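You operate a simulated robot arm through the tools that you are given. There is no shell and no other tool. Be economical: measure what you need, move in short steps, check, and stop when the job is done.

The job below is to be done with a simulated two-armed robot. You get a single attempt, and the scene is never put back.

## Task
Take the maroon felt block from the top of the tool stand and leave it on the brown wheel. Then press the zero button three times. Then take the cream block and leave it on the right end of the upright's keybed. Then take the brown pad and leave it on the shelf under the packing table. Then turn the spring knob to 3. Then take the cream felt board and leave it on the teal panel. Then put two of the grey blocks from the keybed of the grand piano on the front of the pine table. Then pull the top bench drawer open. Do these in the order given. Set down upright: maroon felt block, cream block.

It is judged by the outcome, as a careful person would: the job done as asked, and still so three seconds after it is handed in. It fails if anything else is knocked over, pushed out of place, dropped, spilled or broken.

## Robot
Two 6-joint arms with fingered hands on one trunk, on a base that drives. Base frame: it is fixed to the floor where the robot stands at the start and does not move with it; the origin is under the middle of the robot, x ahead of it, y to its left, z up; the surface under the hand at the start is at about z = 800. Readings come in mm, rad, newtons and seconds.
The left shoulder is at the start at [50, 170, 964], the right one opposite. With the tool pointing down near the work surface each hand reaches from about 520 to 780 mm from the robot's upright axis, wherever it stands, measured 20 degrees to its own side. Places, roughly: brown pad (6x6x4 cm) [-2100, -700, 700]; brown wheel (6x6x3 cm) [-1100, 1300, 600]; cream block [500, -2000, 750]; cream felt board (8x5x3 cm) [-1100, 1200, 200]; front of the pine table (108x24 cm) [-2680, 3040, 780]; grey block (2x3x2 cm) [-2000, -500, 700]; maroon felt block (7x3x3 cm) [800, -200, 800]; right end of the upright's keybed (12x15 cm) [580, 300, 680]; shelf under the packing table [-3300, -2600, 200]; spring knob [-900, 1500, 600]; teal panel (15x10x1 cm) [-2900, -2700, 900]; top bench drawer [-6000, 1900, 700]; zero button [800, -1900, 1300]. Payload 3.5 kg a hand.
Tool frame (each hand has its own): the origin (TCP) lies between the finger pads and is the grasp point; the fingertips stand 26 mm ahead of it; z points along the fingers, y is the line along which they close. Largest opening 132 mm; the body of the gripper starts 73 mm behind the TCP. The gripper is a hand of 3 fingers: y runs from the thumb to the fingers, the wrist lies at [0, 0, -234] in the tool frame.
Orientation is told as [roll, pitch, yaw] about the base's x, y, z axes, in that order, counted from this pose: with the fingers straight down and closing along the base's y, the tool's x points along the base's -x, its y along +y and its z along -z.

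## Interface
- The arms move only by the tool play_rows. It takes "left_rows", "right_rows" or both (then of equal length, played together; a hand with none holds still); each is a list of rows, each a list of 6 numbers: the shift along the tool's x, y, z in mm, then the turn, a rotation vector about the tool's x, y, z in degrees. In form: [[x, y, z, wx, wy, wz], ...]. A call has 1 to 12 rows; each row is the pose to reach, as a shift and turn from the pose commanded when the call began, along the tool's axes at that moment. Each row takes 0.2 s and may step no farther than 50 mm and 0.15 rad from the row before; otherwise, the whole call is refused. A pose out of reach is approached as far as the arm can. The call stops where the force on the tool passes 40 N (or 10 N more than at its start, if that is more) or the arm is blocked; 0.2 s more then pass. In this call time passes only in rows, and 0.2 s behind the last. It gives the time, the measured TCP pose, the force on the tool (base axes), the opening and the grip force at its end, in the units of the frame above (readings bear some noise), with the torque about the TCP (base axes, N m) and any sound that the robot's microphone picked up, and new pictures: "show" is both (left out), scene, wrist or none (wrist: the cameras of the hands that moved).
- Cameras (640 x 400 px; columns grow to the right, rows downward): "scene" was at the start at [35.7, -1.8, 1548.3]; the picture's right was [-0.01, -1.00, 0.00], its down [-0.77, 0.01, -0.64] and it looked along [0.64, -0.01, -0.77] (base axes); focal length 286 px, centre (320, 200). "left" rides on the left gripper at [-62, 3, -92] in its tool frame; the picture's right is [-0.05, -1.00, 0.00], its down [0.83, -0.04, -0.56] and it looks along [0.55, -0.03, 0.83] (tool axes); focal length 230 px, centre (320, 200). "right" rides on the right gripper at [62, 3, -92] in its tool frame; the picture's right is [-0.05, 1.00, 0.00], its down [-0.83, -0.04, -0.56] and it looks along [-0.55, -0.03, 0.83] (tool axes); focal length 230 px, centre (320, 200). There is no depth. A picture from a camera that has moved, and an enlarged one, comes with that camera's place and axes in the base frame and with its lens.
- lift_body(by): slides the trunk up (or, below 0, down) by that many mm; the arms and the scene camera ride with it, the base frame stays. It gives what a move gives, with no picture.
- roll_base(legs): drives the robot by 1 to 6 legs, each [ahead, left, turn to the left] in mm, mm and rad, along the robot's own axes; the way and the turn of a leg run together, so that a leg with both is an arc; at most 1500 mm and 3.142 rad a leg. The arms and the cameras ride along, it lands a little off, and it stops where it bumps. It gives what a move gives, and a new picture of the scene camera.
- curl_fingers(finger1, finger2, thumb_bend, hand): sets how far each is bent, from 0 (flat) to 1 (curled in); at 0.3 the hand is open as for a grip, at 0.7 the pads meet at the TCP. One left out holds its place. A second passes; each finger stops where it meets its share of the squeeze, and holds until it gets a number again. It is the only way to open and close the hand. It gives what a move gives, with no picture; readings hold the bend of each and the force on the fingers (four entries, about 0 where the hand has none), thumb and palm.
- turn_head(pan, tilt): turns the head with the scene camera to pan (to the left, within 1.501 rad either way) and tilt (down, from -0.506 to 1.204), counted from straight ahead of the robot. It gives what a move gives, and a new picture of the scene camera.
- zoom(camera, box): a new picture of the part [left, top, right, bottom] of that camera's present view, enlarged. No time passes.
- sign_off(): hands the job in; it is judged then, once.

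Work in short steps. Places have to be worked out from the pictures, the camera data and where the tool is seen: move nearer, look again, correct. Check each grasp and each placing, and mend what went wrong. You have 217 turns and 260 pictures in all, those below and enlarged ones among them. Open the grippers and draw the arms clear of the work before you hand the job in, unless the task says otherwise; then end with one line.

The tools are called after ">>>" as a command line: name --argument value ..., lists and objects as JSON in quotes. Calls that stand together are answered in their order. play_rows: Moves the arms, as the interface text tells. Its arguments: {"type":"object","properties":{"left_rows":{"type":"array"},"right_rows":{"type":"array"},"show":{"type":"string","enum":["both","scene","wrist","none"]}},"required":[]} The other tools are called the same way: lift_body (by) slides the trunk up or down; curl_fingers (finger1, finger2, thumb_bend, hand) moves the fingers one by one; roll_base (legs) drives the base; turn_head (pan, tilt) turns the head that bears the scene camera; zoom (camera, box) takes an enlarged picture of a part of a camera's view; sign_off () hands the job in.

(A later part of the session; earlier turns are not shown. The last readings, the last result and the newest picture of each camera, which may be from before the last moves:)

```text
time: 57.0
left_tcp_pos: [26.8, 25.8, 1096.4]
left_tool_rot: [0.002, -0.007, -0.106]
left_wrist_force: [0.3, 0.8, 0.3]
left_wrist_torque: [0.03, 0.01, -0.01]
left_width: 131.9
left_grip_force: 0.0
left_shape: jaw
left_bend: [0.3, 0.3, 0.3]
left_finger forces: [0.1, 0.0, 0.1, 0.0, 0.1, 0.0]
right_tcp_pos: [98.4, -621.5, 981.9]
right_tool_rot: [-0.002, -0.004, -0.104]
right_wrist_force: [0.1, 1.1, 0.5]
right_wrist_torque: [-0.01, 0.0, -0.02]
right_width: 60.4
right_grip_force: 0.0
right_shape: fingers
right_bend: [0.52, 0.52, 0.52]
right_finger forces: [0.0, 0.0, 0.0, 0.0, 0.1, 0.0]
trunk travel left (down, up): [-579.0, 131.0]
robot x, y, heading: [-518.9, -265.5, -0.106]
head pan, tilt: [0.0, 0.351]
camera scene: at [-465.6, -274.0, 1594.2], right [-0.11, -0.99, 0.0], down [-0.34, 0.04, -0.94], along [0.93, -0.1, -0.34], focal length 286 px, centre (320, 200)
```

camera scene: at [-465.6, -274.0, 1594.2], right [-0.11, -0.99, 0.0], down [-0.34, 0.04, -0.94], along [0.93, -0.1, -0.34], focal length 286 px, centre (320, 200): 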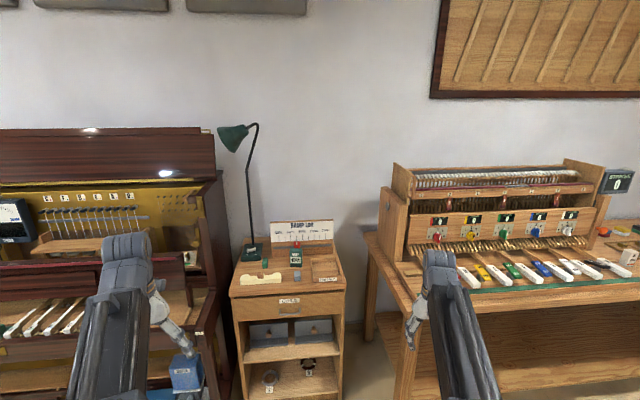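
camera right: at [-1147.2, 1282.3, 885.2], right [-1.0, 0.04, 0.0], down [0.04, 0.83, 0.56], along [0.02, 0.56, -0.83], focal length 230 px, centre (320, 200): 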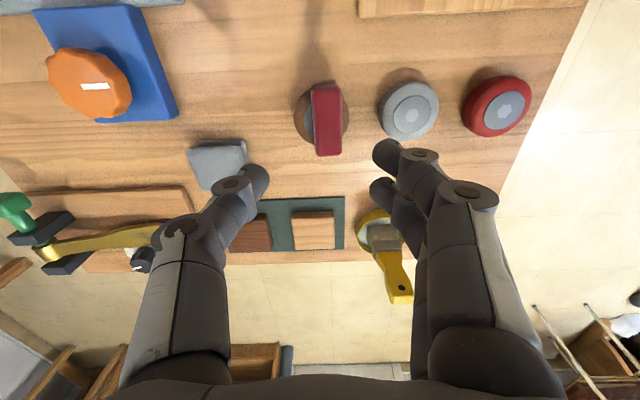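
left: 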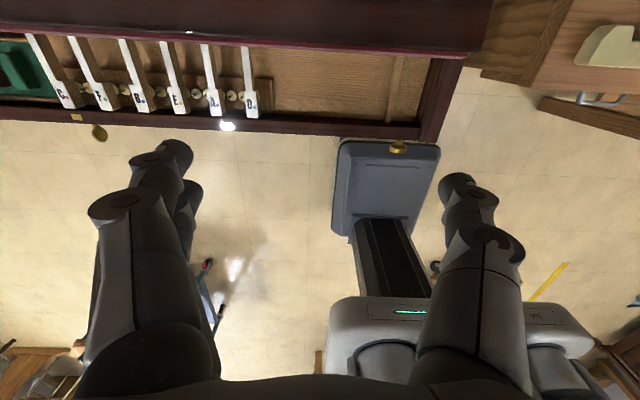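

Something blocked the base around (-518, -268). I look to the right and downward to find it before moving on.

>>> turn_head --pan -1.5 --tilt 0.9

>>> turn_head --pan 1.5 --tilt 0.9

```text
time: 58.6
left_tcp_pos: [28.3, 26.6, 1098.5]
left_tool_rot: [0.004, -0.007, -0.103]
left_wrist_force: [-0.5, -0.3, -0.7]
left_wrist_torque: [-0.01, -0.04, 0.02]
left_width: 131.7
left_grip_force: 0.0
left_shape: jaw
left_bend: [0.3, 0.3, 0.3]
left_finger forces: [0.0, 0.0, 0.1, 0.0, 0.0, 0.0]
right_tcp_pos: [98.0, -621.3, 982.3]
right_tool_rot: [0.001, -0.003, -0.106]
right_wrist_force: [-0.3, 0.1, 0.8]
right_wrist_torque: [0.02, 0.01, -0.01]
right_width: 60.7
right_grip_force: 0.1
right_shape: fingers
right_bend: [0.52, 0.52, 0.52]
right_finger forces: [0.0, 0.1, 0.0, 0.0, 0.1, 0.0]
trunk travel left (down, up): [-579.0, 131.0]
robot x, y, heading: [-516.3, -267.5, -0.107]
head pan, tilt: [-1.499, 0.901]
camera scene: at [-560.7, -339.6, 1546.7], right [-1.0, 0.03, 0.0], down [0.03, 0.78, -0.62], along [-0.02, -0.62, -0.78], focal length 286 px, centre (320, 200)
```

scene: 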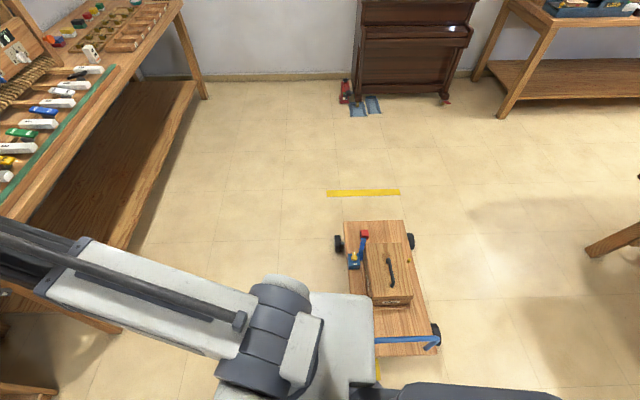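

```text
time: 61.2
left_tcp_pos: [28.2, 28.0, 1095.8]
left_tool_rot: [0.001, -0.006, -0.104]
left_wrist_force: [-0.1, -0.1, 0.1]
left_wrist_torque: [0.01, -0.01, 0.02]
left_width: 132.3
left_grip_force: 0.1
left_shape: jaw
left_bend: [0.3, 0.3, 0.3]
left_finger forces: [0.1, 0.1, 0.0, 0.0, 0.1, 0.1]
right_tcp_pos: [99.2, -620.8, 981.9]
right_tool_rot: [-0.002, -0.003, -0.105]
right_wrist_force: [-1.0, 0.3, -0.1]
right_wrist_torque: [-0.04, 0.0, 0.0]
right_width: 60.8
right_grip_force: 0.1
right_shape: fingers
right_bend: [0.52, 0.52, 0.52]
right_finger forces: [0.0, 0.0, 0.0, 0.0, 0.0, 0.1]
trunk travel left (down, up): [-579.0, 131.0]
robot x, y, heading: [-518.6, -268.3, -0.103]
head pan, tilt: [1.499, 0.901]
camera scene: at [-544.9, -189.8, 1546.7], right [0.98, -0.18, 0.0], down [-0.14, -0.77, -0.62], along [0.11, 0.61, -0.78], focal length 286 px, centre (320, 200)
```

scene: 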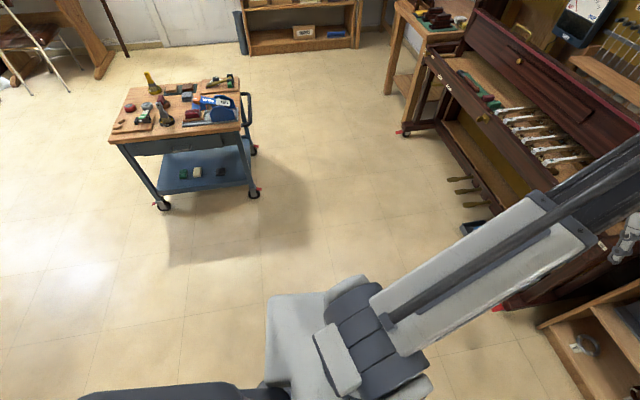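

The base corner nudged the low wheeled dolly: its far end has moved about 70 mm in -y compared with the first picture. I'll put it back by pushing it north with a hand from its south side; first I drive around it with more room.

>>> roll_base --legs '[[220, 80, 0], [0, 0, 0.105], [0, -1500, 0], [0, -350, 0]]'

>>> turn_head --pan -1.5 --tilt 0.6

```text
time: 72.2
left_tcp_pos: [227.6, -1683.0, 1097.5]
left_tool_rot: [0.003, -0.008, 0.0]
left_wrist_force: [0.1, -0.4, -0.1]
left_wrist_torque: [0.04, 0.0, -0.05]
left_width: 131.8
left_grip_force: 0.2
left_shape: jaw
left_bend: [0.3, 0.3, 0.3]
left_finger forces: [0.1, 0.1, 0.0, 0.0, 0.0, 0.0]
right_tcp_pos: [366.2, -2319.0, 981.9]
right_tool_rot: [0.0, -0.002, 0.002]
right_wrist_force: [0.2, -0.5, 0.8]
right_wrist_torque: [0.04, 0.0, 0.04]
right_width: 60.7
right_grip_force: 0.0
right_shape: fingers
right_bend: [0.52, 0.52, 0.52]
right_finger forces: [0.0, 0.0, 0.0, 0.0, 0.1, 0.1]
trunk travel left (down, up): [-579.0, 131.0]
robot x, y, heading: [-284.8, -2032.4, 0.003]
head pan, tilt: [1.499, 0.901]
camera scene: at [-319.9, -1959.0, 1546.7], right [1.0, -0.07, 0.0], down [-0.06, -0.78, -0.62], along [0.04, 0.62, -0.78], focal length 286 px, centre (320, 200)
```

scene: 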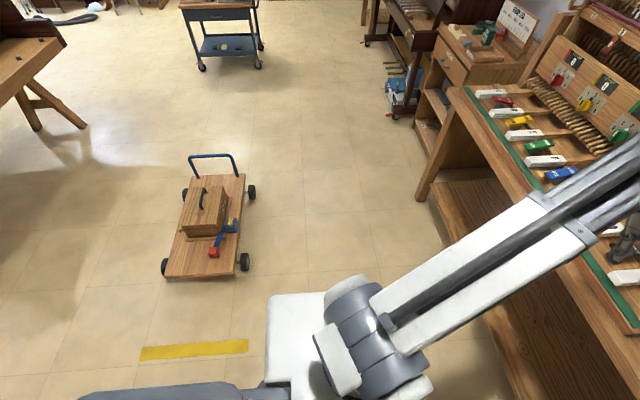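

```text
time: 74.8
left_tcp_pos: [226.6, -1682.2, 1097.1]
left_tool_rot: [0.004, -0.007, -0.001]
left_wrist_force: [0.3, 0.3, 0.1]
left_wrist_torque: [-0.01, 0.01, 0.02]
left_width: 131.9
left_grip_force: 0.1
left_shape: jaw
left_bend: [0.3, 0.3, 0.3]
left_finger forces: [0.1, 0.0, 0.0, 0.0, 0.0, 0.0]
right_tcp_pos: [365.2, -2319.0, 982.5]
right_tool_rot: [-0.001, -0.003, 0.003]
right_wrist_force: [-0.7, -1.4, 0.4]
right_wrist_torque: [-0.04, 0.01, -0.03]
right_width: 60.8
right_grip_force: 0.1
right_shape: fingers
right_bend: [0.52, 0.52, 0.52]
right_finger forces: [0.1, 0.0, 0.1, 0.0, 0.1, 0.0]
trunk travel left (down, up): [-579.0, 131.0]
robot x, y, heading: [-283.3, -2035.7, -0.001]
head pan, tilt: [-1.499, 0.6]
camera scene: at [-318.8, -2122.0, 1571.5], right [-1.0, -0.07, 0.0], down [-0.04, 0.56, -0.83], along [0.06, -0.82, -0.56], focal length 286 px, centre (320, 200)
```

scene: 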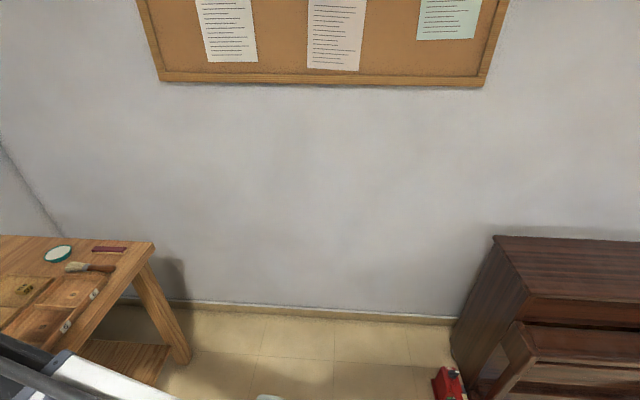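

Estimates from three views agree that the dolly moved about -72 mm in y (south edge now ≈ -1297, originally ≈ -1224). I position the robot south of it, facing +y.

>>> curl_fingers --hand "right" --finger1 0.72 --finger2 0.72 --thumb_bend 0.68

>>> roll_base --legs '[[0, 0, 1.571], [74, 846, 0]]'

>>> play_rows --right_rows '[[35, 40, 0, 0, 0, 0], [70, 80, 0, 0, 0, 0]]' --show "none"

>>> turn_head --pan -0.2 --tilt 0.9

```text
time: 75.8
left_tcp_pos: [227.3, -1683.7, 1096.2]
left_tool_rot: [0.004, -0.006, 0.002]
left_wrist_force: [0.3, 0.4, 0.1]
left_wrist_torque: [0.0, -0.02, 0.0]
left_width: 132.0
left_grip_force: 0.1
left_shape: jaw
left_bend: [0.3, 0.3, 0.3]
left_finger forces: [0.0, 0.0, 0.1, 0.0, 0.0, 0.0]
right_tcp_pos: [365.9, -2319.0, 981.5]
right_tool_rot: [0.001, -0.001, 0.002]
right_wrist_force: [0.7, -0.7, 0.1]
right_wrist_torque: [-0.03, 0.0, 0.01]
right_width: 5.7
right_grip_force: 0.1
right_shape: fingers
right_bend: [0.72, 0.72, 0.68]
right_finger forces: [0.0, 0.0, 0.0, 0.0, 0.1, 0.0]
trunk travel left (down, up): [-579.0, 131.0]
robot x, y, heading: [-283.7, -2032.5, 0.0]
head pan, tilt: [-1.499, 0.6]
```

```text
time: 84.1
left_tcp_pos: [-1451.7, -1408.7, 1096.5]
left_tool_rot: [0.004, -0.008, 1.531]
left_wrist_force: [0.4, -0.2, 0.0]
left_wrist_torque: [0.0, -0.01, 0.04]
left_width: 131.9
left_grip_force: 0.2
left_shape: jaw
left_bend: [0.3, 0.3, 0.3]
left_finger forces: [0.0, 0.0, 0.0, 0.0, 0.0, 0.0]
right_tcp_pos: [-811.5, -1294.2, 981.6]
right_tool_rot: [-0.001, -0.004, 1.531]
right_wrist_force: [-0.4, 1.0, -0.1]
right_wrist_torque: [0.0, 0.0, -0.03]
right_width: 6.0
right_grip_force: 0.1
right_shape: fingers
right_bend: [0.72, 0.72, 0.68]
right_finger forces: [0.0, 0.1, 0.0, 0.0, 0.0, 0.0]
trunk travel left (down, up): [-579.0, 131.0]
robot x, y, heading: [-1119.8, -1932.8, 1.535]
head pan, tilt: [-1.499, 0.6]
camera scene: at [-1037.7, -1971.5, 1571.5], right [0.03, -1.0, 0.0], down [-0.56, -0.02, -0.83], along [0.82, 0.03, -0.56], focal length 286 px, centre (320, 200)
```

scene: 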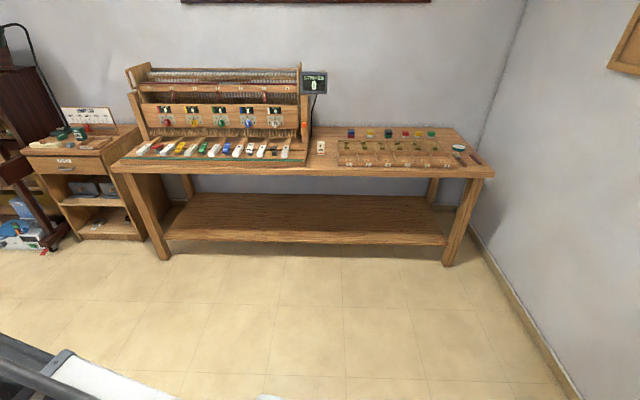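

```text
refused: row 1 steps farther than a row can; nothing moved
```

```text
time: 85.6
left_tcp_pos: [-1452.9, -1409.9, 1096.5]
left_tool_rot: [0.003, -0.008, 1.529]
left_wrist_force: [0.3, 0.4, -0.1]
left_wrist_torque: [-0.01, 0.01, 0.01]
left_width: 132.2
left_grip_force: 0.1
left_shape: jaw
left_bend: [0.3, 0.3, 0.3]
left_finger forces: [0.1, 0.0, 0.0, 0.1, 0.1, 0.0]
right_tcp_pos: [-811.1, -1296.8, 981.5]
right_tool_rot: [-0.002, -0.005, 1.533]
right_wrist_force: [-0.3, 0.0, 0.9]
right_wrist_torque: [-0.01, -0.01, 0.01]
right_width: 5.8
right_grip_force: 0.0
right_shape: fingers
right_bend: [0.72, 0.72, 0.68]
right_finger forces: [0.0, 0.0, 0.1, 0.0, 0.1, 0.1]
trunk travel left (down, up): [-579.0, 131.0]
robot x, y, heading: [-1123.2, -1932.9, 1.53]
head pan, tilt: [-0.201, 0.901]
camera scene: at [-1107.8, -1901.1, 1546.7], right [0.97, -0.24, 0.0], down [-0.19, -0.76, -0.62], along [0.15, 0.6, -0.78], focal length 286 px, centre (320, 200)
```

scene: 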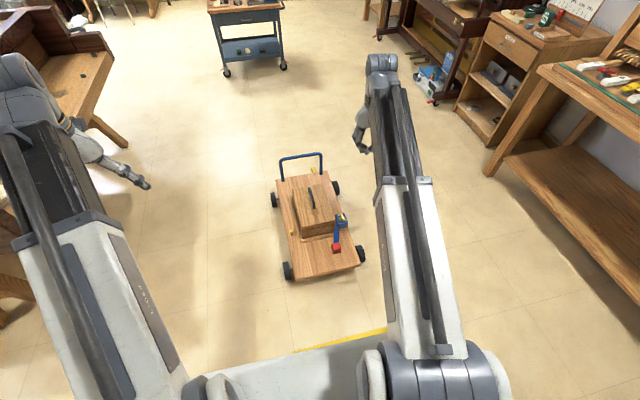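

I bring the hand to a point south of the dolly's end, then lower the trunk fully.

>>> play_rows --right_rows '[[31, 36, 0, 0, 0, 0], [62, 73, 0, 0, 0, 0], [94, 110, 0, 0, 0, 0]]' --show "none"

>>> lift_body --by -575

>>> play_rows --right_rows '[[0, 0, 45, 0, 0, 0], [0, 0, 90, 0, 0, 0], [0, 0, 135, 0, 0, 0], [0, 0, 180, 0, 0, 0], [0, 0, 220, 0, 0, 0]]' --show "both"

```text
time: 86.4
left_tcp_pos: [-1452.4, -1408.6, 1096.8]
left_tool_rot: [0.003, -0.007, 1.531]
left_wrist_force: [-0.6, 0.1, 0.6]
left_wrist_torque: [-0.03, 0.03, -0.04]
left_width: 131.8
left_grip_force: 0.0
left_shape: jaw
left_bend: [0.3, 0.3, 0.3]
left_finger forces: [0.0, 0.1, 0.0, 0.1, 0.0, 0.0]
right_tcp_pos: [-926.4, -1383.9, 981.3]
right_tool_rot: [0.002, -0.004, 1.533]
right_wrist_force: [0.9, 0.3, 0.1]
right_wrist_torque: [-0.02, 0.0, 0.02]
right_width: 5.7
right_grip_force: 0.2
right_shape: fingers
right_bend: [0.72, 0.72, 0.68]
right_finger forces: [0.0, 0.0, 0.1, 0.0, 0.1, 0.0]
trunk travel left (down, up): [-579.0, 131.0]
robot x, y, heading: [-1123.9, -1935.4, 1.534]
head pan, tilt: [-0.201, 0.901]
```

```text
refused: -575 is not a number from -400 to 400
```

```text
time: 87.6
left_tcp_pos: [-1451.9, -1408.9, 1097.1]
left_tool_rot: [0.004, -0.006, 1.531]
left_wrist_force: [0.4, -0.1, 0.1]
left_wrist_torque: [0.01, 0.01, 0.0]
left_width: 131.7
left_grip_force: 0.0
left_shape: jaw
left_bend: [0.3, 0.3, 0.3]
left_finger forces: [0.0, 0.0, 0.0, 0.0, 0.1, 0.0]
right_tcp_pos: [-923.9, -1384.3, 760.9]
right_tool_rot: [0.0, -0.005, 1.533]
right_wrist_force: [0.2, 0.2, 0.4]
right_wrist_torque: [0.0, 0.0, 0.0]
right_width: 5.6
right_grip_force: 0.1
right_shape: fingers
right_bend: [0.72, 0.72, 0.68]
right_finger forces: [0.0, 0.1, 0.1, 0.1, 0.0, 0.1]
trunk travel left (down, up): [-579.0, 131.0]
robot x, y, heading: [-1126.0, -1932.3, 1.535]
head pan, tilt: [-0.201, 0.901]
camera scene: at [-1107.8, -1901.0, 1546.8], right [0.97, -0.24, 0.0], down [-0.19, -0.76, -0.62], along [0.15, 0.6, -0.78], focal length 286 px, centre (320, 200)
camera right: at [-928.8, -1446.1, 854.1], right [-1.0, 0.09, 0.0], down [0.08, 0.83, 0.56], along [0.05, 0.56, -0.83], focal length 230 px, centre (320, 200)
```

scene: 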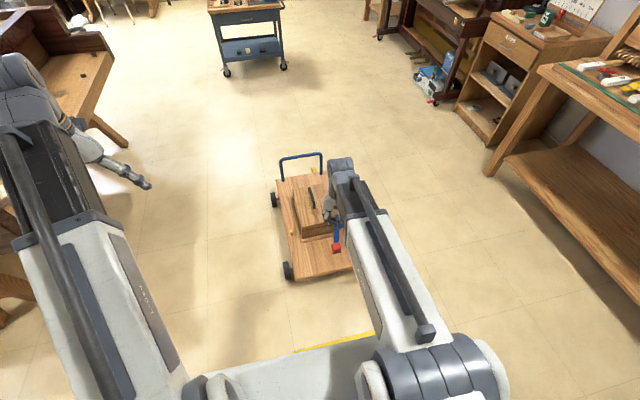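
right: 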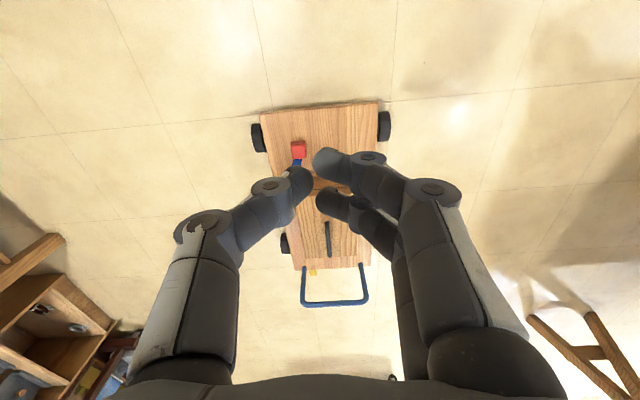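

The south edge reads y≈-1290 here too. I lower the trunk in two parts, ending with the fist at about z=115 south of the edge.

>>> lift_body --by -400

>>> lift_body --by -175

>>> play_rows --right_rows '[[0, 0, 35, 0, 0, 0], [0, 0, 70, 0, 0, 0]]' --show "both"

```text
time: 91.4
left_tcp_pos: [-1452.4, -1408.6, 696.3]
left_tool_rot: [0.003, -0.007, 1.531]
left_wrist_force: [0.4, -0.5, -0.8]
left_wrist_torque: [0.01, -0.03, 0.01]
left_width: 132.2
left_grip_force: 0.1
left_shape: jaw
left_bend: [0.3, 0.3, 0.3]
left_finger forces: [0.0, 0.0, 0.1, 0.0, 0.0, 0.0]
right_tcp_pos: [-924.4, -1385.0, 360.9]
right_tool_rot: [-0.001, -0.003, 1.532]
right_wrist_force: [0.1, -0.9, -0.2]
right_wrist_torque: [0.0, -0.02, 0.0]
right_width: 5.5
right_grip_force: 0.0
right_shape: fingers
right_bend: [0.72, 0.72, 0.68]
right_finger forces: [0.1, 0.1, 0.0, 0.0, 0.0, 0.0]
trunk travel left (down, up): [-179.0, 531.0]
robot x, y, heading: [-1124.5, -1931.8, 1.531]
head pan, tilt: [-0.201, 0.901]
```

```text
time: 93.4
left_tcp_pos: [-1451.6, -1409.2, 521.8]
left_tool_rot: [0.003, -0.007, 1.531]
left_wrist_force: [-0.1, -1.2, -0.8]
left_wrist_torque: [0.01, -0.02, -0.03]
left_width: 131.9
left_grip_force: 0.1
left_shape: jaw
left_bend: [0.3, 0.3, 0.3]
left_finger forces: [0.1, 0.0, 0.0, 0.1, 0.0, 0.0]
right_tcp_pos: [-923.7, -1385.3, 187.1]
right_tool_rot: [0.0, -0.004, 1.533]
right_wrist_force: [-0.4, 0.3, 0.1]
right_wrist_torque: [0.04, 0.02, 0.0]
right_width: 5.7
right_grip_force: 0.1
right_shape: fingers
right_bend: [0.72, 0.72, 0.68]
right_finger forces: [0.0, 0.0, 0.0, 0.1, 0.0, 0.0]
trunk travel left (down, up): [-4.0, 706.0]
robot x, y, heading: [-1122.1, -1930.2, 1.53]
head pan, tilt: [-0.201, 0.901]
```

```text
time: 94.0
left_tcp_pos: [-1451.0, -1409.1, 522.3]
left_tool_rot: [0.003, -0.006, 1.532]
left_wrist_force: [-0.9, -0.5, -0.7]
left_wrist_torque: [0.0, 0.01, 0.03]
left_width: 131.9
left_grip_force: 0.1
left_shape: jaw
left_bend: [0.3, 0.3, 0.3]
left_finger forces: [0.0, 0.0, 0.0, 0.0, 0.0, 0.0]
right_tcp_pos: [-924.3, -1384.7, 119.0]
right_tool_rot: [-0.001, -0.005, 1.533]
right_wrist_force: [-0.4, 0.2, -0.2]
right_wrist_torque: [0.03, 0.02, -0.01]
right_width: 5.6
right_grip_force: 0.0
right_shape: fingers
right_bend: [0.72, 0.72, 0.68]
right_finger forces: [0.0, 0.1, 0.0, 0.1, 0.1, 0.0]
trunk travel left (down, up): [-4.0, 706.0]
robot x, y, heading: [-1123.9, -1934.4, 1.531]
head pan, tilt: [-0.201, 0.901]
camera scene: at [-1107.8, -1901.1, 971.8], right [0.97, -0.24, 0.0], down [-0.19, -0.76, -0.62], along [0.15, 0.6, -0.78], focal length 286 px, centre (320, 200)
camera right: at [-928.7, -1446.1, 211.0], right [-1.0, 0.09, 0.0], down [0.08, 0.83, 0.56], along [0.05, 0.56, -0.83], focal length 230 px, centre (320, 200)
```

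scene: 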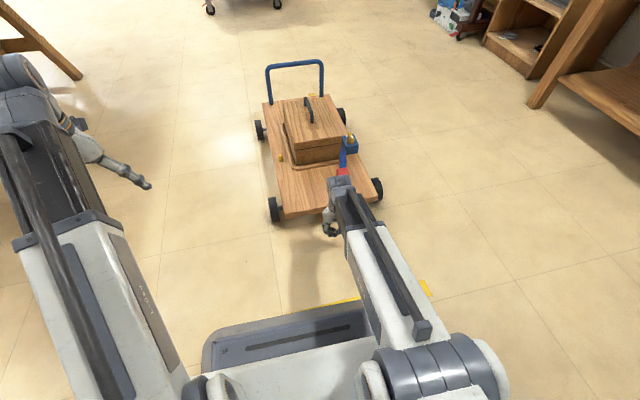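
right: 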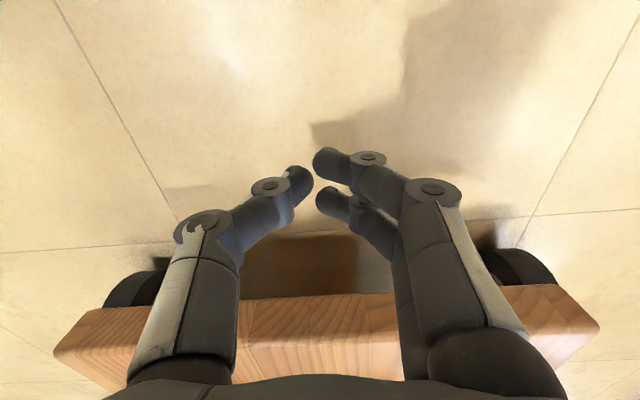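

The board's end face is just ahead at z≈112–138. I push forward gently in steps to find contact.

>>> play_rows --right_rows '[[-15, 0, 0, 0, 0, 0], [-30, 0, 0, 0, 0, 0], [-40, 0, 0, 0, 0, 0], [-50, 0, 0, 0, 0, 0]]' --show "wrist"

```text
time: 95.0
left_tcp_pos: [-1452.5, -1408.1, 521.2]
left_tool_rot: [0.003, -0.007, 1.531]
left_wrist_force: [-0.5, 0.1, 0.0]
left_wrist_torque: [0.0, -0.01, 0.03]
left_width: 131.9
left_grip_force: 0.1
left_shape: jaw
left_bend: [0.3, 0.3, 0.3]
left_finger forces: [0.0, 0.0, 0.1, 0.0, 0.0, 0.0]
right_tcp_pos: [-920.8, -1333.3, 117.2]
right_tool_rot: [0.0, -0.005, 1.532]
right_wrist_force: [0.4, 0.1, 0.6]
right_wrist_torque: [0.02, 0.01, 0.05]
right_width: 5.6
right_grip_force: 0.1
right_shape: fingers
right_bend: [0.72, 0.72, 0.68]
right_finger forces: [0.0, 0.0, 0.1, 0.1, 0.1, 0.1]
trunk travel left (down, up): [-4.0, 706.0]
robot x, y, heading: [-1121.0, -1932.7, 1.531]
head pan, tilt: [-0.201, 0.901]
camera right: at [-926.4, -1394.8, 210.4], right [-1.0, 0.09, 0.0], down [0.08, 0.83, 0.56], along [0.05, 0.56, -0.83], focal length 230 px, centre (320, 200)
```

right: 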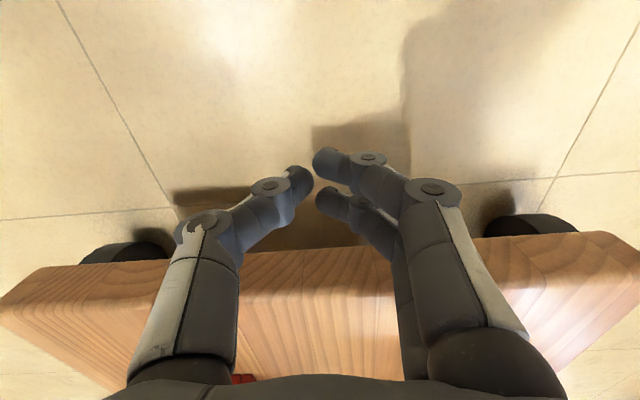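

The edge is at y≈-1286; the original was about -1217, so I need to push ≈70 mm. I continue in small steps.

>>> play_rows --right_rows '[[-10, 0, 0, 0, 0, 0], [-18, 0, 0, 0, 0, 0], [-25, 0, 0, 0, 0, 0], [-32, 0, 0, 0, 0, 0], [-40, 0, 0, 0, 0, 0]]' --show "wrist"

```text
time: 96.0
left_tcp_pos: [-1452.0, -1410.2, 521.5]
left_tool_rot: [0.002, -0.007, 1.53]
left_wrist_force: [-0.3, 0.6, -0.5]
left_wrist_torque: [-0.01, -0.01, 0.01]
left_width: 131.9
left_grip_force: 0.0
left_shape: jaw
left_bend: [0.3, 0.3, 0.3]
left_finger forces: [0.1, 0.1, 0.0, 0.0, 0.0, 0.0]
right_tcp_pos: [-920.7, -1310.8, 116.3]
right_tool_rot: [0.0, 0.012, 1.536]
right_wrist_force: [-0.3, -11.0, 7.1]
right_wrist_torque: [0.31, 0.27, 0.37]
right_width: 5.7
right_grip_force: 6.8
right_shape: fingers
right_bend: [0.72, 0.72, 0.68]
right_finger forces: [0.0, 13.1, 0.1, 0.0, 0.0, 0.1]
trunk travel left (down, up): [-4.0, 706.0]
robot x, y, heading: [-1123.1, -1933.2, 1.535]
head pan, tilt: [-0.201, 0.901]
stopped in row 5 (right hand): the force on the tool passed its limit at 50 N (the readings are from after the stop); the commanded pose is now the measured one
camera right: at [-925.3, -1371.0, 210.6], right [-1.0, 0.09, 0.0], down [0.07, 0.84, 0.54], along [0.05, 0.54, -0.84], focal length 230 px, centre (320, 200)
```

right: 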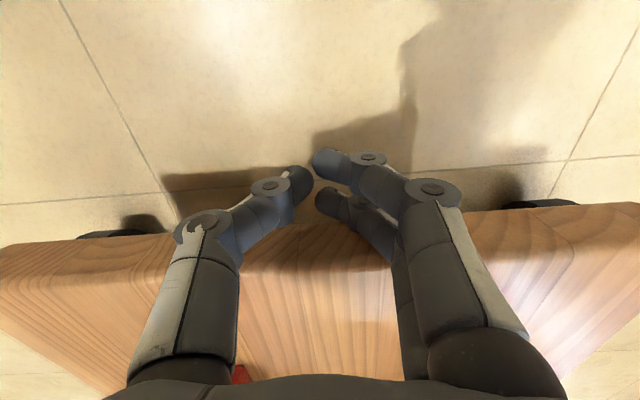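

The dolly is too heavy for the 40 N arm limit, so I'll push it with the base, which is what moved it. I back the hand off, raise everything, and line the base up behind the dolly.

>>> play_rows --right_rows '[[40, 0, 0, 0, 0, 0], [40, 0, -45, 0, 0, 0], [40, 0, -90, 0, 0, 0]]' --show "none"

>>> lift_body --by 400

>>> lift_body --by 175

>>> roll_base --legs '[[0, 0, 0.038], [0, -198, 0], [330, 0, 0]]'

>>> turn_head --pan 0.0 --tilt 1.2

```text
time: 96.8
left_tcp_pos: [-1451.4, -1408.6, 521.1]
left_tool_rot: [0.005, -0.006, 1.532]
left_wrist_force: [-0.6, -0.6, 0.1]
left_wrist_torque: [-0.02, 0.05, 0.04]
left_width: 131.8
left_grip_force: 0.1
left_shape: jaw
left_bend: [0.3, 0.3, 0.3]
left_finger forces: [0.0, 0.1, 0.0, 0.1, 0.0, 0.0]
right_tcp_pos: [-924.1, -1352.2, 207.3]
right_tool_rot: [-0.001, 0.012, 1.535]
right_wrist_force: [0.1, 0.1, 0.2]
right_wrist_torque: [-0.01, 0.01, 0.0]
right_width: 5.5
right_grip_force: 0.0
right_shape: fingers
right_bend: [0.72, 0.72, 0.68]
right_finger forces: [0.0, 0.1, 0.1, 0.1, 0.0, 0.0]
trunk travel left (down, up): [-4.0, 706.0]
robot x, y, heading: [-1124.3, -1935.0, 1.53]
head pan, tilt: [-0.201, 0.901]
```

```text
time: 100.6
left_tcp_pos: [-1452.1, -1409.7, 921.8]
left_tool_rot: [0.003, -0.008, 1.53]
left_wrist_force: [-0.2, 0.0, -0.7]
left_wrist_torque: [-0.01, -0.02, -0.01]
left_width: 131.5
left_grip_force: 0.0
left_shape: jaw
left_bend: [0.3, 0.3, 0.3]
left_finger forces: [0.1, 0.0, 0.0, 0.1, 0.0, 0.0]
right_tcp_pos: [-922.8, -1351.8, 607.2]
right_tool_rot: [-0.001, 0.01, 1.534]
right_wrist_force: [0.4, -0.1, -0.3]
right_wrist_torque: [0.0, -0.01, 0.0]
right_width: 5.6
right_grip_force: 0.0
right_shape: fingers
right_bend: [0.72, 0.72, 0.68]
right_finger forces: [0.0, 0.0, 0.1, 0.0, 0.0, 0.0]
trunk travel left (down, up): [-404.0, 306.0]
robot x, y, heading: [-1122.5, -1932.4, 1.533]
head pan, tilt: [-0.201, 0.901]
```

```text
time: 102.6
left_tcp_pos: [-1451.3, -1409.5, 1096.5]
left_tool_rot: [0.002, -0.008, 1.53]
left_wrist_force: [0.4, 0.0, 1.0]
left_wrist_torque: [0.03, 0.01, 0.01]
left_width: 131.8
left_grip_force: 0.1
left_shape: jaw
left_bend: [0.3, 0.3, 0.3]
left_finger forces: [0.0, 0.0, 0.0, 0.0, 0.0, 0.1]
right_tcp_pos: [-922.9, -1351.9, 781.9]
right_tool_rot: [0.0, 0.012, 1.532]
right_wrist_force: [0.6, 1.3, -0.7]
right_wrist_torque: [-0.01, -0.02, -0.02]
right_width: 5.5
right_grip_force: 0.1
right_shape: fingers
right_bend: [0.72, 0.72, 0.68]
right_finger forces: [0.0, 0.0, 0.0, 0.1, 0.1, 0.0]
trunk travel left (down, up): [-579.0, 131.0]
robot x, y, heading: [-1124.5, -1935.1, 1.532]
head pan, tilt: [-0.201, 0.901]
```

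```text
time: 106.3
left_tcp_pos: [-1270.8, -1094.9, 1097.0]
left_tool_rot: [0.004, -0.005, 1.572]
left_wrist_force: [-0.4, -0.5, -0.2]
left_wrist_torque: [-0.01, 0.01, 0.0]
left_width: 131.9
left_grip_force: 0.1
left_shape: jaw
left_bend: [0.3, 0.3, 0.3]
left_finger forces: [0.1, 0.0, 0.1, 0.1, 0.0, 0.1]
right_tcp_pos: [-745.3, -1015.8, 781.4]
right_tool_rot: [-0.001, 0.01, 1.576]
right_wrist_force: [0.1, 0.5, 0.1]
right_wrist_torque: [-0.02, 0.03, 0.01]
right_width: 5.5
right_grip_force: 0.1
right_shape: fingers
right_bend: [0.72, 0.72, 0.68]
right_finger forces: [0.1, 0.0, 0.0, 0.0, 0.0, 0.0]
trunk travel left (down, up): [-579.0, 131.0]
robot x, y, heading: [-921.0, -1605.4, 1.568]
head pan, tilt: [-0.201, 0.901]
camera scene: at [-906.2, -1572.1, 1546.7], right [0.98, -0.2, 0.0], down [-0.15, -0.77, -0.62], along [0.12, 0.61, -0.78], focal length 286 px, centre (320, 200)
```

scene: 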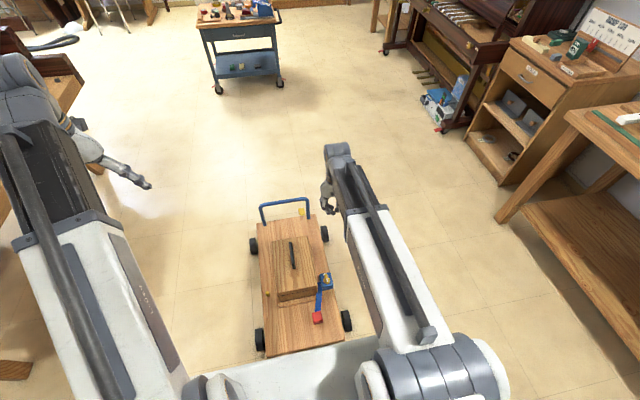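

```text
time: 107.1
left_tcp_pos: [-1269.7, -1094.0, 1096.7]
left_tool_rot: [0.004, -0.007, 1.573]
left_wrist_force: [-0.6, -0.3, 0.3]
left_wrist_torque: [0.0, -0.02, -0.02]
left_width: 131.8
left_grip_force: 0.0
left_shape: jaw
left_bend: [0.3, 0.3, 0.3]
left_finger forces: [0.0, 0.1, 0.0, 0.1, 0.0, 0.1]
right_tcp_pos: [-745.3, -1016.2, 782.0]
right_tool_rot: [0.001, 0.011, 1.575]
right_wrist_force: [-0.7, -0.2, 0.8]
right_wrist_torque: [-0.02, 0.02, -0.01]
right_width: 5.7
right_grip_force: 0.1
right_shape: fingers
right_bend: [0.72, 0.72, 0.68]
right_finger forces: [0.0, 0.0, 0.0, 0.0, 0.0, 0.0]
trunk travel left (down, up): [-579.0, 131.0]
robot x, y, heading: [-919.6, -1603.8, 1.574]
head pan, tilt: [0.0, 1.201]
camera scene: at [-921.2, -1590.6, 1526.9], right [1.0, 0.0, 0.0], down [0.0, -0.93, -0.36], along [0.0, 0.36, -0.93], focal length 286 px, centre (320, 200)
```

scene: 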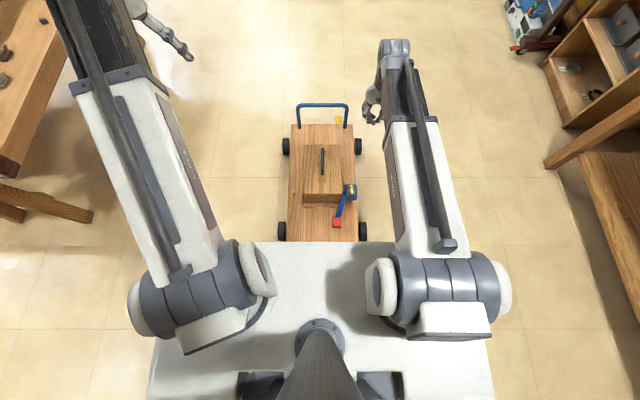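

Well aligned. I use the dolly's north edge and handle in this view as a reference and inch forward.

>>> roll_base --legs '[[50, 0, 0]]'

```text
time: 108.1
left_tcp_pos: [-1269.6, -1058.6, 1097.2]
left_tool_rot: [0.004, -0.007, 1.573]
left_wrist_force: [0.3, -0.5, 0.0]
left_wrist_torque: [0.0, -0.06, 0.01]
left_width: 132.0
left_grip_force: 0.1
left_shape: jaw
left_bend: [0.3, 0.3, 0.3]
left_finger forces: [0.0, 0.1, 0.0, 0.0, 0.1, 0.0]
right_tcp_pos: [-744.8, -979.1, 783.2]
right_tool_rot: [0.0, 0.011, 1.575]
right_wrist_force: [0.5, -0.8, 0.2]
right_wrist_torque: [-0.02, -0.02, 0.0]
right_width: 5.8
right_grip_force: 0.1
right_shape: fingers
right_bend: [0.72, 0.72, 0.68]
right_finger forces: [0.1, 0.0, 0.0, 0.1, 0.0, 0.1]
trunk travel left (down, up): [-579.0, 131.0]
robot x, y, heading: [-921.3, -1568.7, 1.573]
head pan, tilt: [0.0, 1.201]
stopped in leg 1: the robot was blocked; the commanded pose is now the measured one
camera scene: at [-921.1, -1554.2, 1526.9], right [1.0, 0.0, 0.0], down [0.0, -0.93, -0.36], along [0.0, 0.36, -0.93], focal length 286 px, centre (320, 200)
```

scene: 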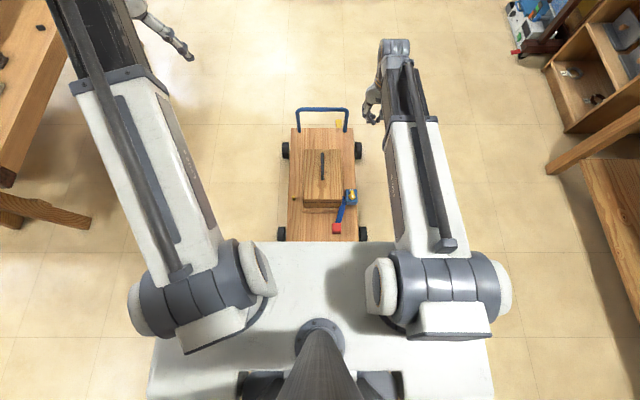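

Contact at robot y≈-1569 (base front ≈ 283 ahead). I push on with another leg and check the movement.

>>> roll_base --legs '[[60, 0, 0]]'

```text
time: 108.8
left_tcp_pos: [-1270.5, -1050.9, 1098.1]
left_tool_rot: [0.004, -0.006, 1.573]
left_wrist_force: [0.6, -0.4, 0.8]
left_wrist_torque: [0.01, -0.02, -0.03]
left_width: 131.9
left_grip_force: 0.1
left_shape: jaw
left_bend: [0.3, 0.3, 0.3]
left_finger forces: [0.1, 0.1, 0.0, 0.0, 0.0, 0.0]
right_tcp_pos: [-743.6, -970.1, 781.7]
right_tool_rot: [-0.002, 0.011, 1.576]
right_wrist_force: [0.3, -0.9, 0.3]
right_wrist_torque: [0.0, -0.04, -0.03]
right_width: 5.7
right_grip_force: 0.1
right_shape: fingers
right_bend: [0.72, 0.72, 0.68]
right_finger forces: [0.0, 0.1, 0.0, 0.0, 0.0, 0.0]
trunk travel left (down, up): [-579.0, 131.0]
robot x, y, heading: [-919.8, -1565.8, 1.569]
head pan, tilt: [0.0, 1.201]
stopped in leg 1: the robot was blocked; the commanded pose is now the measured one
camera scene: at [-921.1, -1547.0, 1526.9], right [1.0, 0.0, 0.0], down [0.0, -0.93, -0.36], along [0.0, 0.36, -0.93], focal length 286 px, centre (320, 200)
```

scene: 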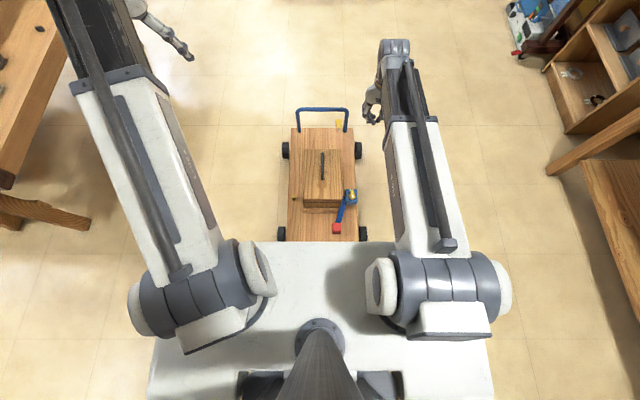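

Each blocked leg moves it about 7 mm. I try a longer commanded leg for a bigger step.

>>> roll_base --legs '[[150, 0, 0]]'

```text
time: 109.6
left_tcp_pos: [-1270.5, -1044.8, 1097.3]
left_tool_rot: [0.003, -0.007, 1.573]
left_wrist_force: [-0.9, -0.1, 0.6]
left_wrist_torque: [0.03, 0.02, 0.02]
left_width: 132.1
left_grip_force: 0.1
left_shape: jaw
left_bend: [0.3, 0.3, 0.3]
left_finger forces: [0.0, 0.1, 0.0, 0.1, 0.0, 0.1]
right_tcp_pos: [-744.9, -965.9, 782.8]
right_tool_rot: [-0.002, 0.012, 1.577]
right_wrist_force: [-0.1, 0.1, 0.3]
right_wrist_torque: [0.01, -0.02, 0.0]
right_width: 5.6
right_grip_force: 0.1
right_shape: fingers
right_bend: [0.72, 0.72, 0.68]
right_finger forces: [0.1, 0.0, 0.0, 0.0, 0.1, 0.0]
trunk travel left (down, up): [-579.0, 131.0]
robot x, y, heading: [-920.1, -1556.9, 1.569]
head pan, tilt: [0.0, 1.201]
stopped in leg 1: the robot was blocked; the commanded pose is now the measured one
camera scene: at [-921.1, -1540.8, 1526.9], right [1.0, 0.0, 0.0], down [0.0, -0.93, -0.36], along [0.0, 0.36, -0.93], focal length 286 px, centre (320, 200)
```

scene: 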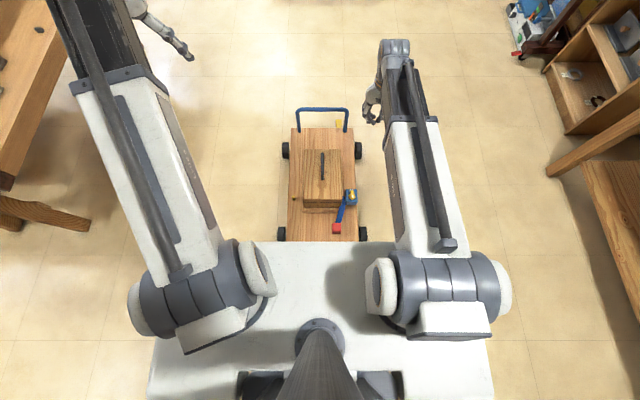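

About 6 mm per leg, 21 mm so far; roughly 49 mm remain. I repeat four times.

>>> roll_base --legs '[[150, 0, 0]]'

>>> roll_base --legs '[[150, 0, 0]]'

>>> roll_base --legs '[[150, 0, 0]]'

>>> roll_base --legs '[[150, 0, 0]]'

```text
time: 110.5
left_tcp_pos: [-1268.8, -1025.2, 1097.5]
left_tool_rot: [0.003, -0.007, 1.573]
left_wrist_force: [-0.2, -0.7, 0.3]
left_wrist_torque: [0.05, 0.01, -0.03]
left_width: 131.8
left_grip_force: 0.1
left_shape: jaw
left_bend: [0.3, 0.3, 0.3]
left_finger forces: [0.0, 0.0, 0.1, 0.0, 0.1, 0.0]
right_tcp_pos: [-744.8, -946.5, 780.8]
right_tool_rot: [-0.002, 0.012, 1.575]
right_wrist_force: [0.5, -0.8, 0.3]
right_wrist_torque: [0.02, 0.01, -0.01]
right_width: 5.5
right_grip_force: 0.1
right_shape: fingers
right_bend: [0.72, 0.72, 0.68]
right_finger forces: [0.0, 0.0, 0.0, 0.1, 0.0, 0.0]
trunk travel left (down, up): [-579.0, 131.0]
robot x, y, heading: [-921.0, -1539.2, 1.574]
head pan, tilt: [0.0, 1.201]
stopped in leg 1: the robot was blocked; the commanded pose is now the measured one
camera scene: at [-921.1, -1522.1, 1526.9], right [1.0, 0.0, 0.0], down [0.0, -0.93, -0.36], along [0.0, 0.36, -0.93], focal length 286 px, centre (320, 200)
```

scene: 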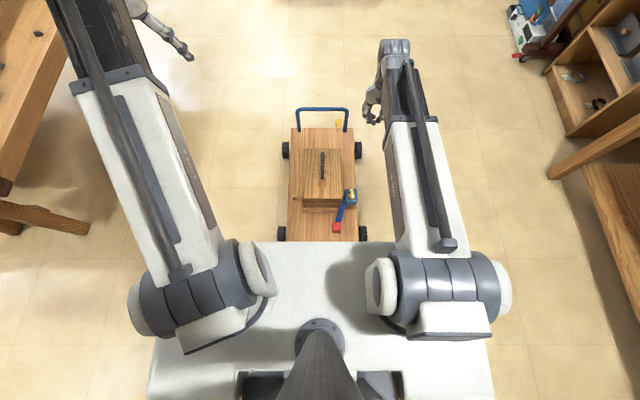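

```text
time: 111.5
left_tcp_pos: [-1270.3, -993.0, 1095.5]
left_tool_rot: [0.004, -0.005, 1.573]
left_wrist_force: [0.6, 0.5, -1.1]
left_wrist_torque: [-0.04, 0.03, -0.01]
left_width: 131.9
left_grip_force: 0.2
left_shape: jaw
left_bend: [0.3, 0.3, 0.3]
left_finger forces: [0.0, 0.1, 0.1, 0.0, 0.0, 0.0]
right_tcp_pos: [-745.8, -915.4, 781.1]
right_tool_rot: [-0.002, 0.011, 1.578]
right_wrist_force: [0.0, 0.9, -0.3]
right_wrist_torque: [-0.01, 0.02, 0.01]
right_width: 5.5
right_grip_force: 0.1
right_shape: fingers
right_bend: [0.72, 0.72, 0.68]
right_finger forces: [0.1, 0.0, 0.0, 0.0, 0.0, 0.0]
trunk travel left (down, up): [-579.0, 131.0]
robot x, y, heading: [-915.9, -1508.6, 1.573]
head pan, tilt: [0.0, 1.201]
stopped in leg 1: the robot was blocked; the commanded pose is now the measured one
camera scene: at [-921.1, -1489.2, 1526.9], right [1.0, 0.0, 0.0], down [0.0, -0.93, -0.36], along [0.0, 0.36, -0.93], focal length 286 px, centre (320, 200)
```

scene: 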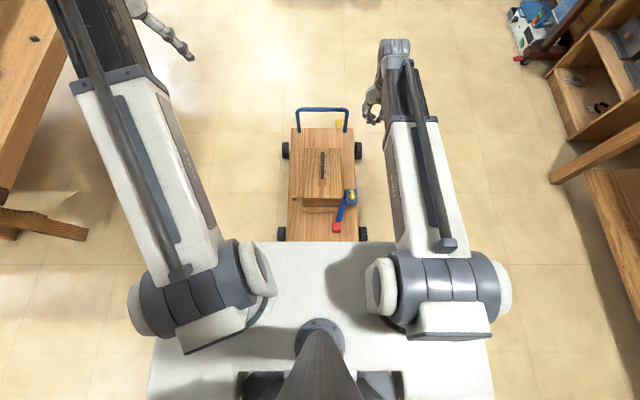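

```text
time: 112.3
left_tcp_pos: [-1269.3, -994.9, 1097.0]
left_tool_rot: [0.004, -0.006, 1.572]
left_wrist_force: [0.0, -1.0, 0.0]
left_wrist_torque: [-0.04, 0.02, -0.01]
left_width: 131.7
left_grip_force: 0.1
left_shape: jaw
left_bend: [0.3, 0.3, 0.3]
left_finger forces: [0.0, 0.0, 0.0, 0.0, 0.0, 0.0]
right_tcp_pos: [-744.2, -914.8, 781.4]
right_tool_rot: [-0.003, 0.012, 1.578]
right_wrist_force: [0.6, -0.3, -0.5]
right_wrist_torque: [-0.05, 0.02, -0.02]
right_width: 5.6
right_grip_force: 0.0
right_shape: fingers
right_bend: [0.72, 0.72, 0.68]
right_finger forces: [0.0, 0.0, 0.0, 0.0, 0.0, 0.1]
trunk travel left (down, up): [-579.0, 131.0]
robot x, y, heading: [-920.2, -1502.7, 1.576]
head pan, tilt: [0.0, 1.201]
stopped in leg 1: the robot was blocked; the commanded pose is now the measured one
camera scene: at [-921.1, -1490.2, 1526.9], right [1.0, 0.0, 0.0], down [0.0, -0.93, -0.36], along [0.0, 0.36, -0.93], focal length 286 px, centre (320, 200)
```

scene: 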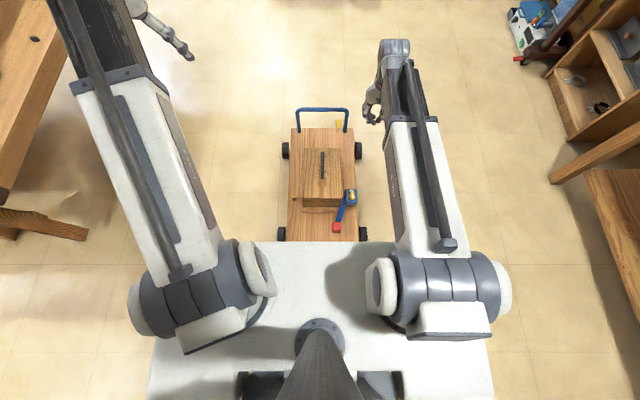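

```text
time: 113.0
left_tcp_pos: [-1268.6, -993.6, 1096.1]
left_tool_rot: [0.003, -0.005, 1.573]
left_wrist_force: [-0.3, 0.5, -0.5]
left_wrist_torque: [0.0, 0.01, 0.01]
left_width: 131.8
left_grip_force: 0.1
left_shape: jaw
left_bend: [0.3, 0.3, 0.3]
left_finger forces: [0.0, 0.0, 0.1, 0.1, 0.0, 0.0]
right_tcp_pos: [-744.6, -915.5, 780.0]
right_tool_rot: [-0.002, 0.012, 1.576]
right_wrist_force: [-0.8, -0.9, -0.3]
right_wrist_torque: [0.03, 0.02, -0.02]
right_width: 5.6
right_grip_force: 0.2
right_shape: fingers
right_bend: [0.72, 0.72, 0.68]
right_finger forces: [0.0, 0.0, 0.1, 0.1, 0.0, 0.1]
trunk travel left (down, up): [-579.0, 131.0]
robot x, y, heading: [-919.8, -1502.4, 1.569]
head pan, tilt: [0.0, 1.201]
stopped in leg 1: the robot was blocked; the commanded pose is now the measured one
camera scene: at [-921.1, -1490.3, 1526.9], right [1.0, 0.0, 0.0], down [0.0, -0.93, -0.36], along [0.0, 0.36, -0.93], focal length 286 px, centre (320, 200)
```

scene: 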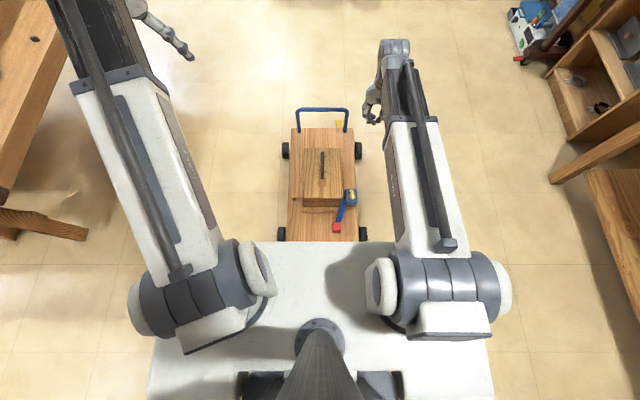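

The dolly's south edge is now at about -1214, matching its original place. I back off and drive to face the bench, stopping short to look.

>>> roll_base --legs '[[-420, 0, 0], [0, 0, -1.571], [550, 0, 0]]'

>>> turn_head --pan 1.45 --tilt 0.7

>>> turn_head --pan 0 --tilt 0.35

```text
time: 122.3
left_tcp_pos: [146.5, -1628.5, 1096.5]
left_tool_rot: [0.003, -0.005, -0.04]
left_wrist_force: [-0.1, 0.7, -0.1]
left_wrist_torque: [-0.02, 0.0, 0.0]
left_width: 131.5
left_grip_force: 0.0
left_shape: jaw
left_bend: [0.3, 0.3, 0.3]
left_finger forces: [0.0, 0.0, 0.0, 0.0, 0.0, 0.0]
right_tcp_pos: [203.0, -2158.8, 781.2]
right_tool_rot: [-0.002, 0.012, -0.034]
right_wrist_force: [0.2, -1.2, -0.4]
right_wrist_torque: [0.0, -0.02, -0.02]
right_width: 5.8
right_grip_force: 0.1
right_shape: fingers
right_bend: [0.72, 0.72, 0.68]
right_finger forces: [0.0, 0.0, 0.1, 0.0, 0.1, 0.0]
trunk travel left (down, up): [-579.0, 131.0]
robot x, y, heading: [-379.6, -1960.1, -0.047]
head pan, tilt: [0.0, 1.201]
camera scene: at [-364.0, -1959.1, 1526.9], right [-0.04, -1.0, 0.0], down [-0.93, 0.04, -0.36], along [0.36, -0.01, -0.93], focal length 286 px, centre (320, 200)
```

scene: 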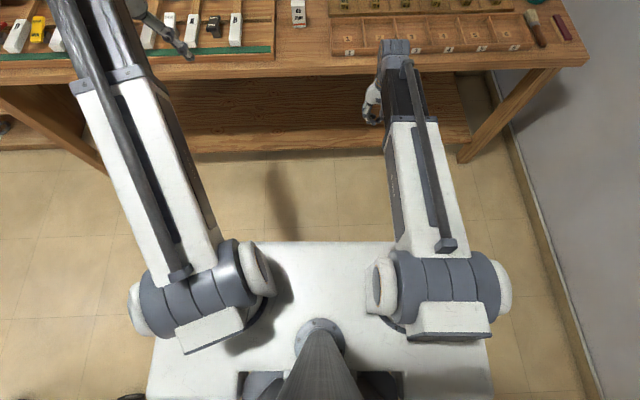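

```text
time: 123.8
left_tcp_pos: [146.1, -1630.4, 1097.9]
left_tool_rot: [0.003, -0.005, -0.041]
left_wrist_force: [-0.1, 0.4, 0.2]
left_wrist_torque: [0.0, -0.01, 0.01]
left_width: 131.8
left_grip_force: 0.0
left_shape: jaw
left_bend: [0.3, 0.3, 0.3]
left_finger forces: [0.0, 0.0, 0.0, 0.0, 0.0, 0.0]
right_tcp_pos: [202.4, -2159.0, 781.3]
right_tool_rot: [-0.001, 0.013, -0.034]
right_wrist_force: [0.3, 0.4, 0.2]
right_wrist_torque: [0.02, -0.04, 0.0]
right_width: 5.4
right_grip_force: 0.0
right_shape: fingers
right_bend: [0.72, 0.72, 0.68]
right_finger forces: [0.0, 0.0, 0.1, 0.1, 0.0, 0.0]
trunk travel left (down, up): [-579.0, 131.0]
robot x, y, heading: [-382.9, -1955.3, -0.043]
head pan, tilt: [1.45, 0.7]
camera scene: at [-406.5, -1873.0, 1562.9], right [0.99, -0.16, 0.0], down [-0.1, -0.64, -0.76], along [0.12, 0.75, -0.64], focal length 286 px, centre (320, 200)
```

scene: 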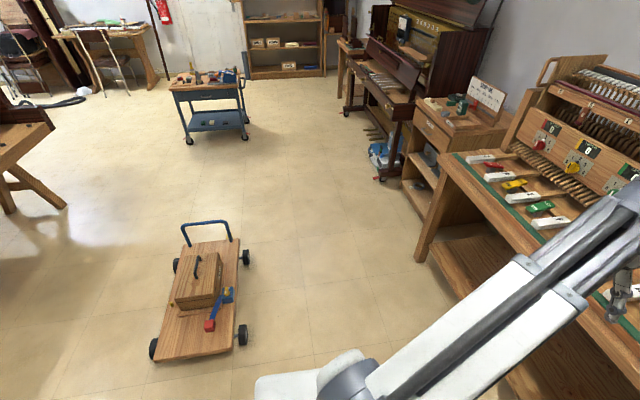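

```text
time: 125.4
left_tcp_pos: [145.6, -1630.0, 1097.2]
left_tool_rot: [0.002, -0.005, -0.04]
left_wrist_force: [0.3, 0.8, -0.1]
left_wrist_torque: [0.0, -0.01, 0.01]
left_width: 132.2
left_grip_force: 0.1
left_shape: jaw
left_bend: [0.3, 0.3, 0.3]
left_finger forces: [0.1, 0.0, 0.1, 0.0, 0.0, 0.0]
right_tcp_pos: [203.2, -2158.1, 782.7]
right_tool_rot: [-0.003, 0.012, -0.037]
right_wrist_force: [-0.4, 0.1, 0.4]
right_wrist_torque: [0.01, -0.04, 0.01]
right_width: 5.3
right_grip_force: 0.1
right_shape: fingers
right_bend: [0.72, 0.72, 0.68]
right_finger forces: [0.0, 0.1, 0.1, 0.0, 0.0, 0.0]
trunk travel left (down, up): [-579.0, 131.0]
robot x, y, heading: [-378.4, -1958.7, -0.043]
head pan, tilt: [0.0, 0.351]
camera scene: at [-327.2, -1960.5, 1594.3], right [-0.04, -1.0, 0.0], down [-0.34, 0.01, -0.94], along [0.94, -0.04, -0.34], focal length 286 px, centre (320, 200)
```

scene: 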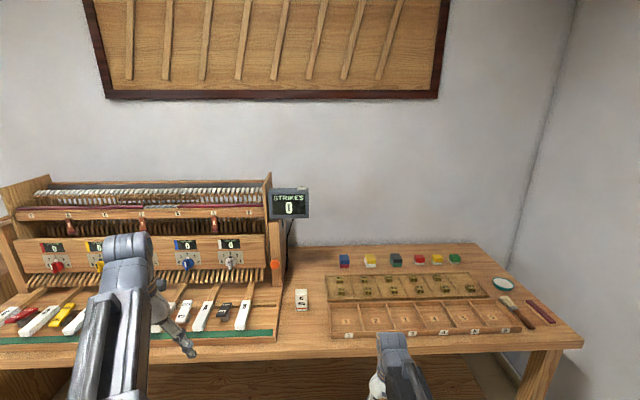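

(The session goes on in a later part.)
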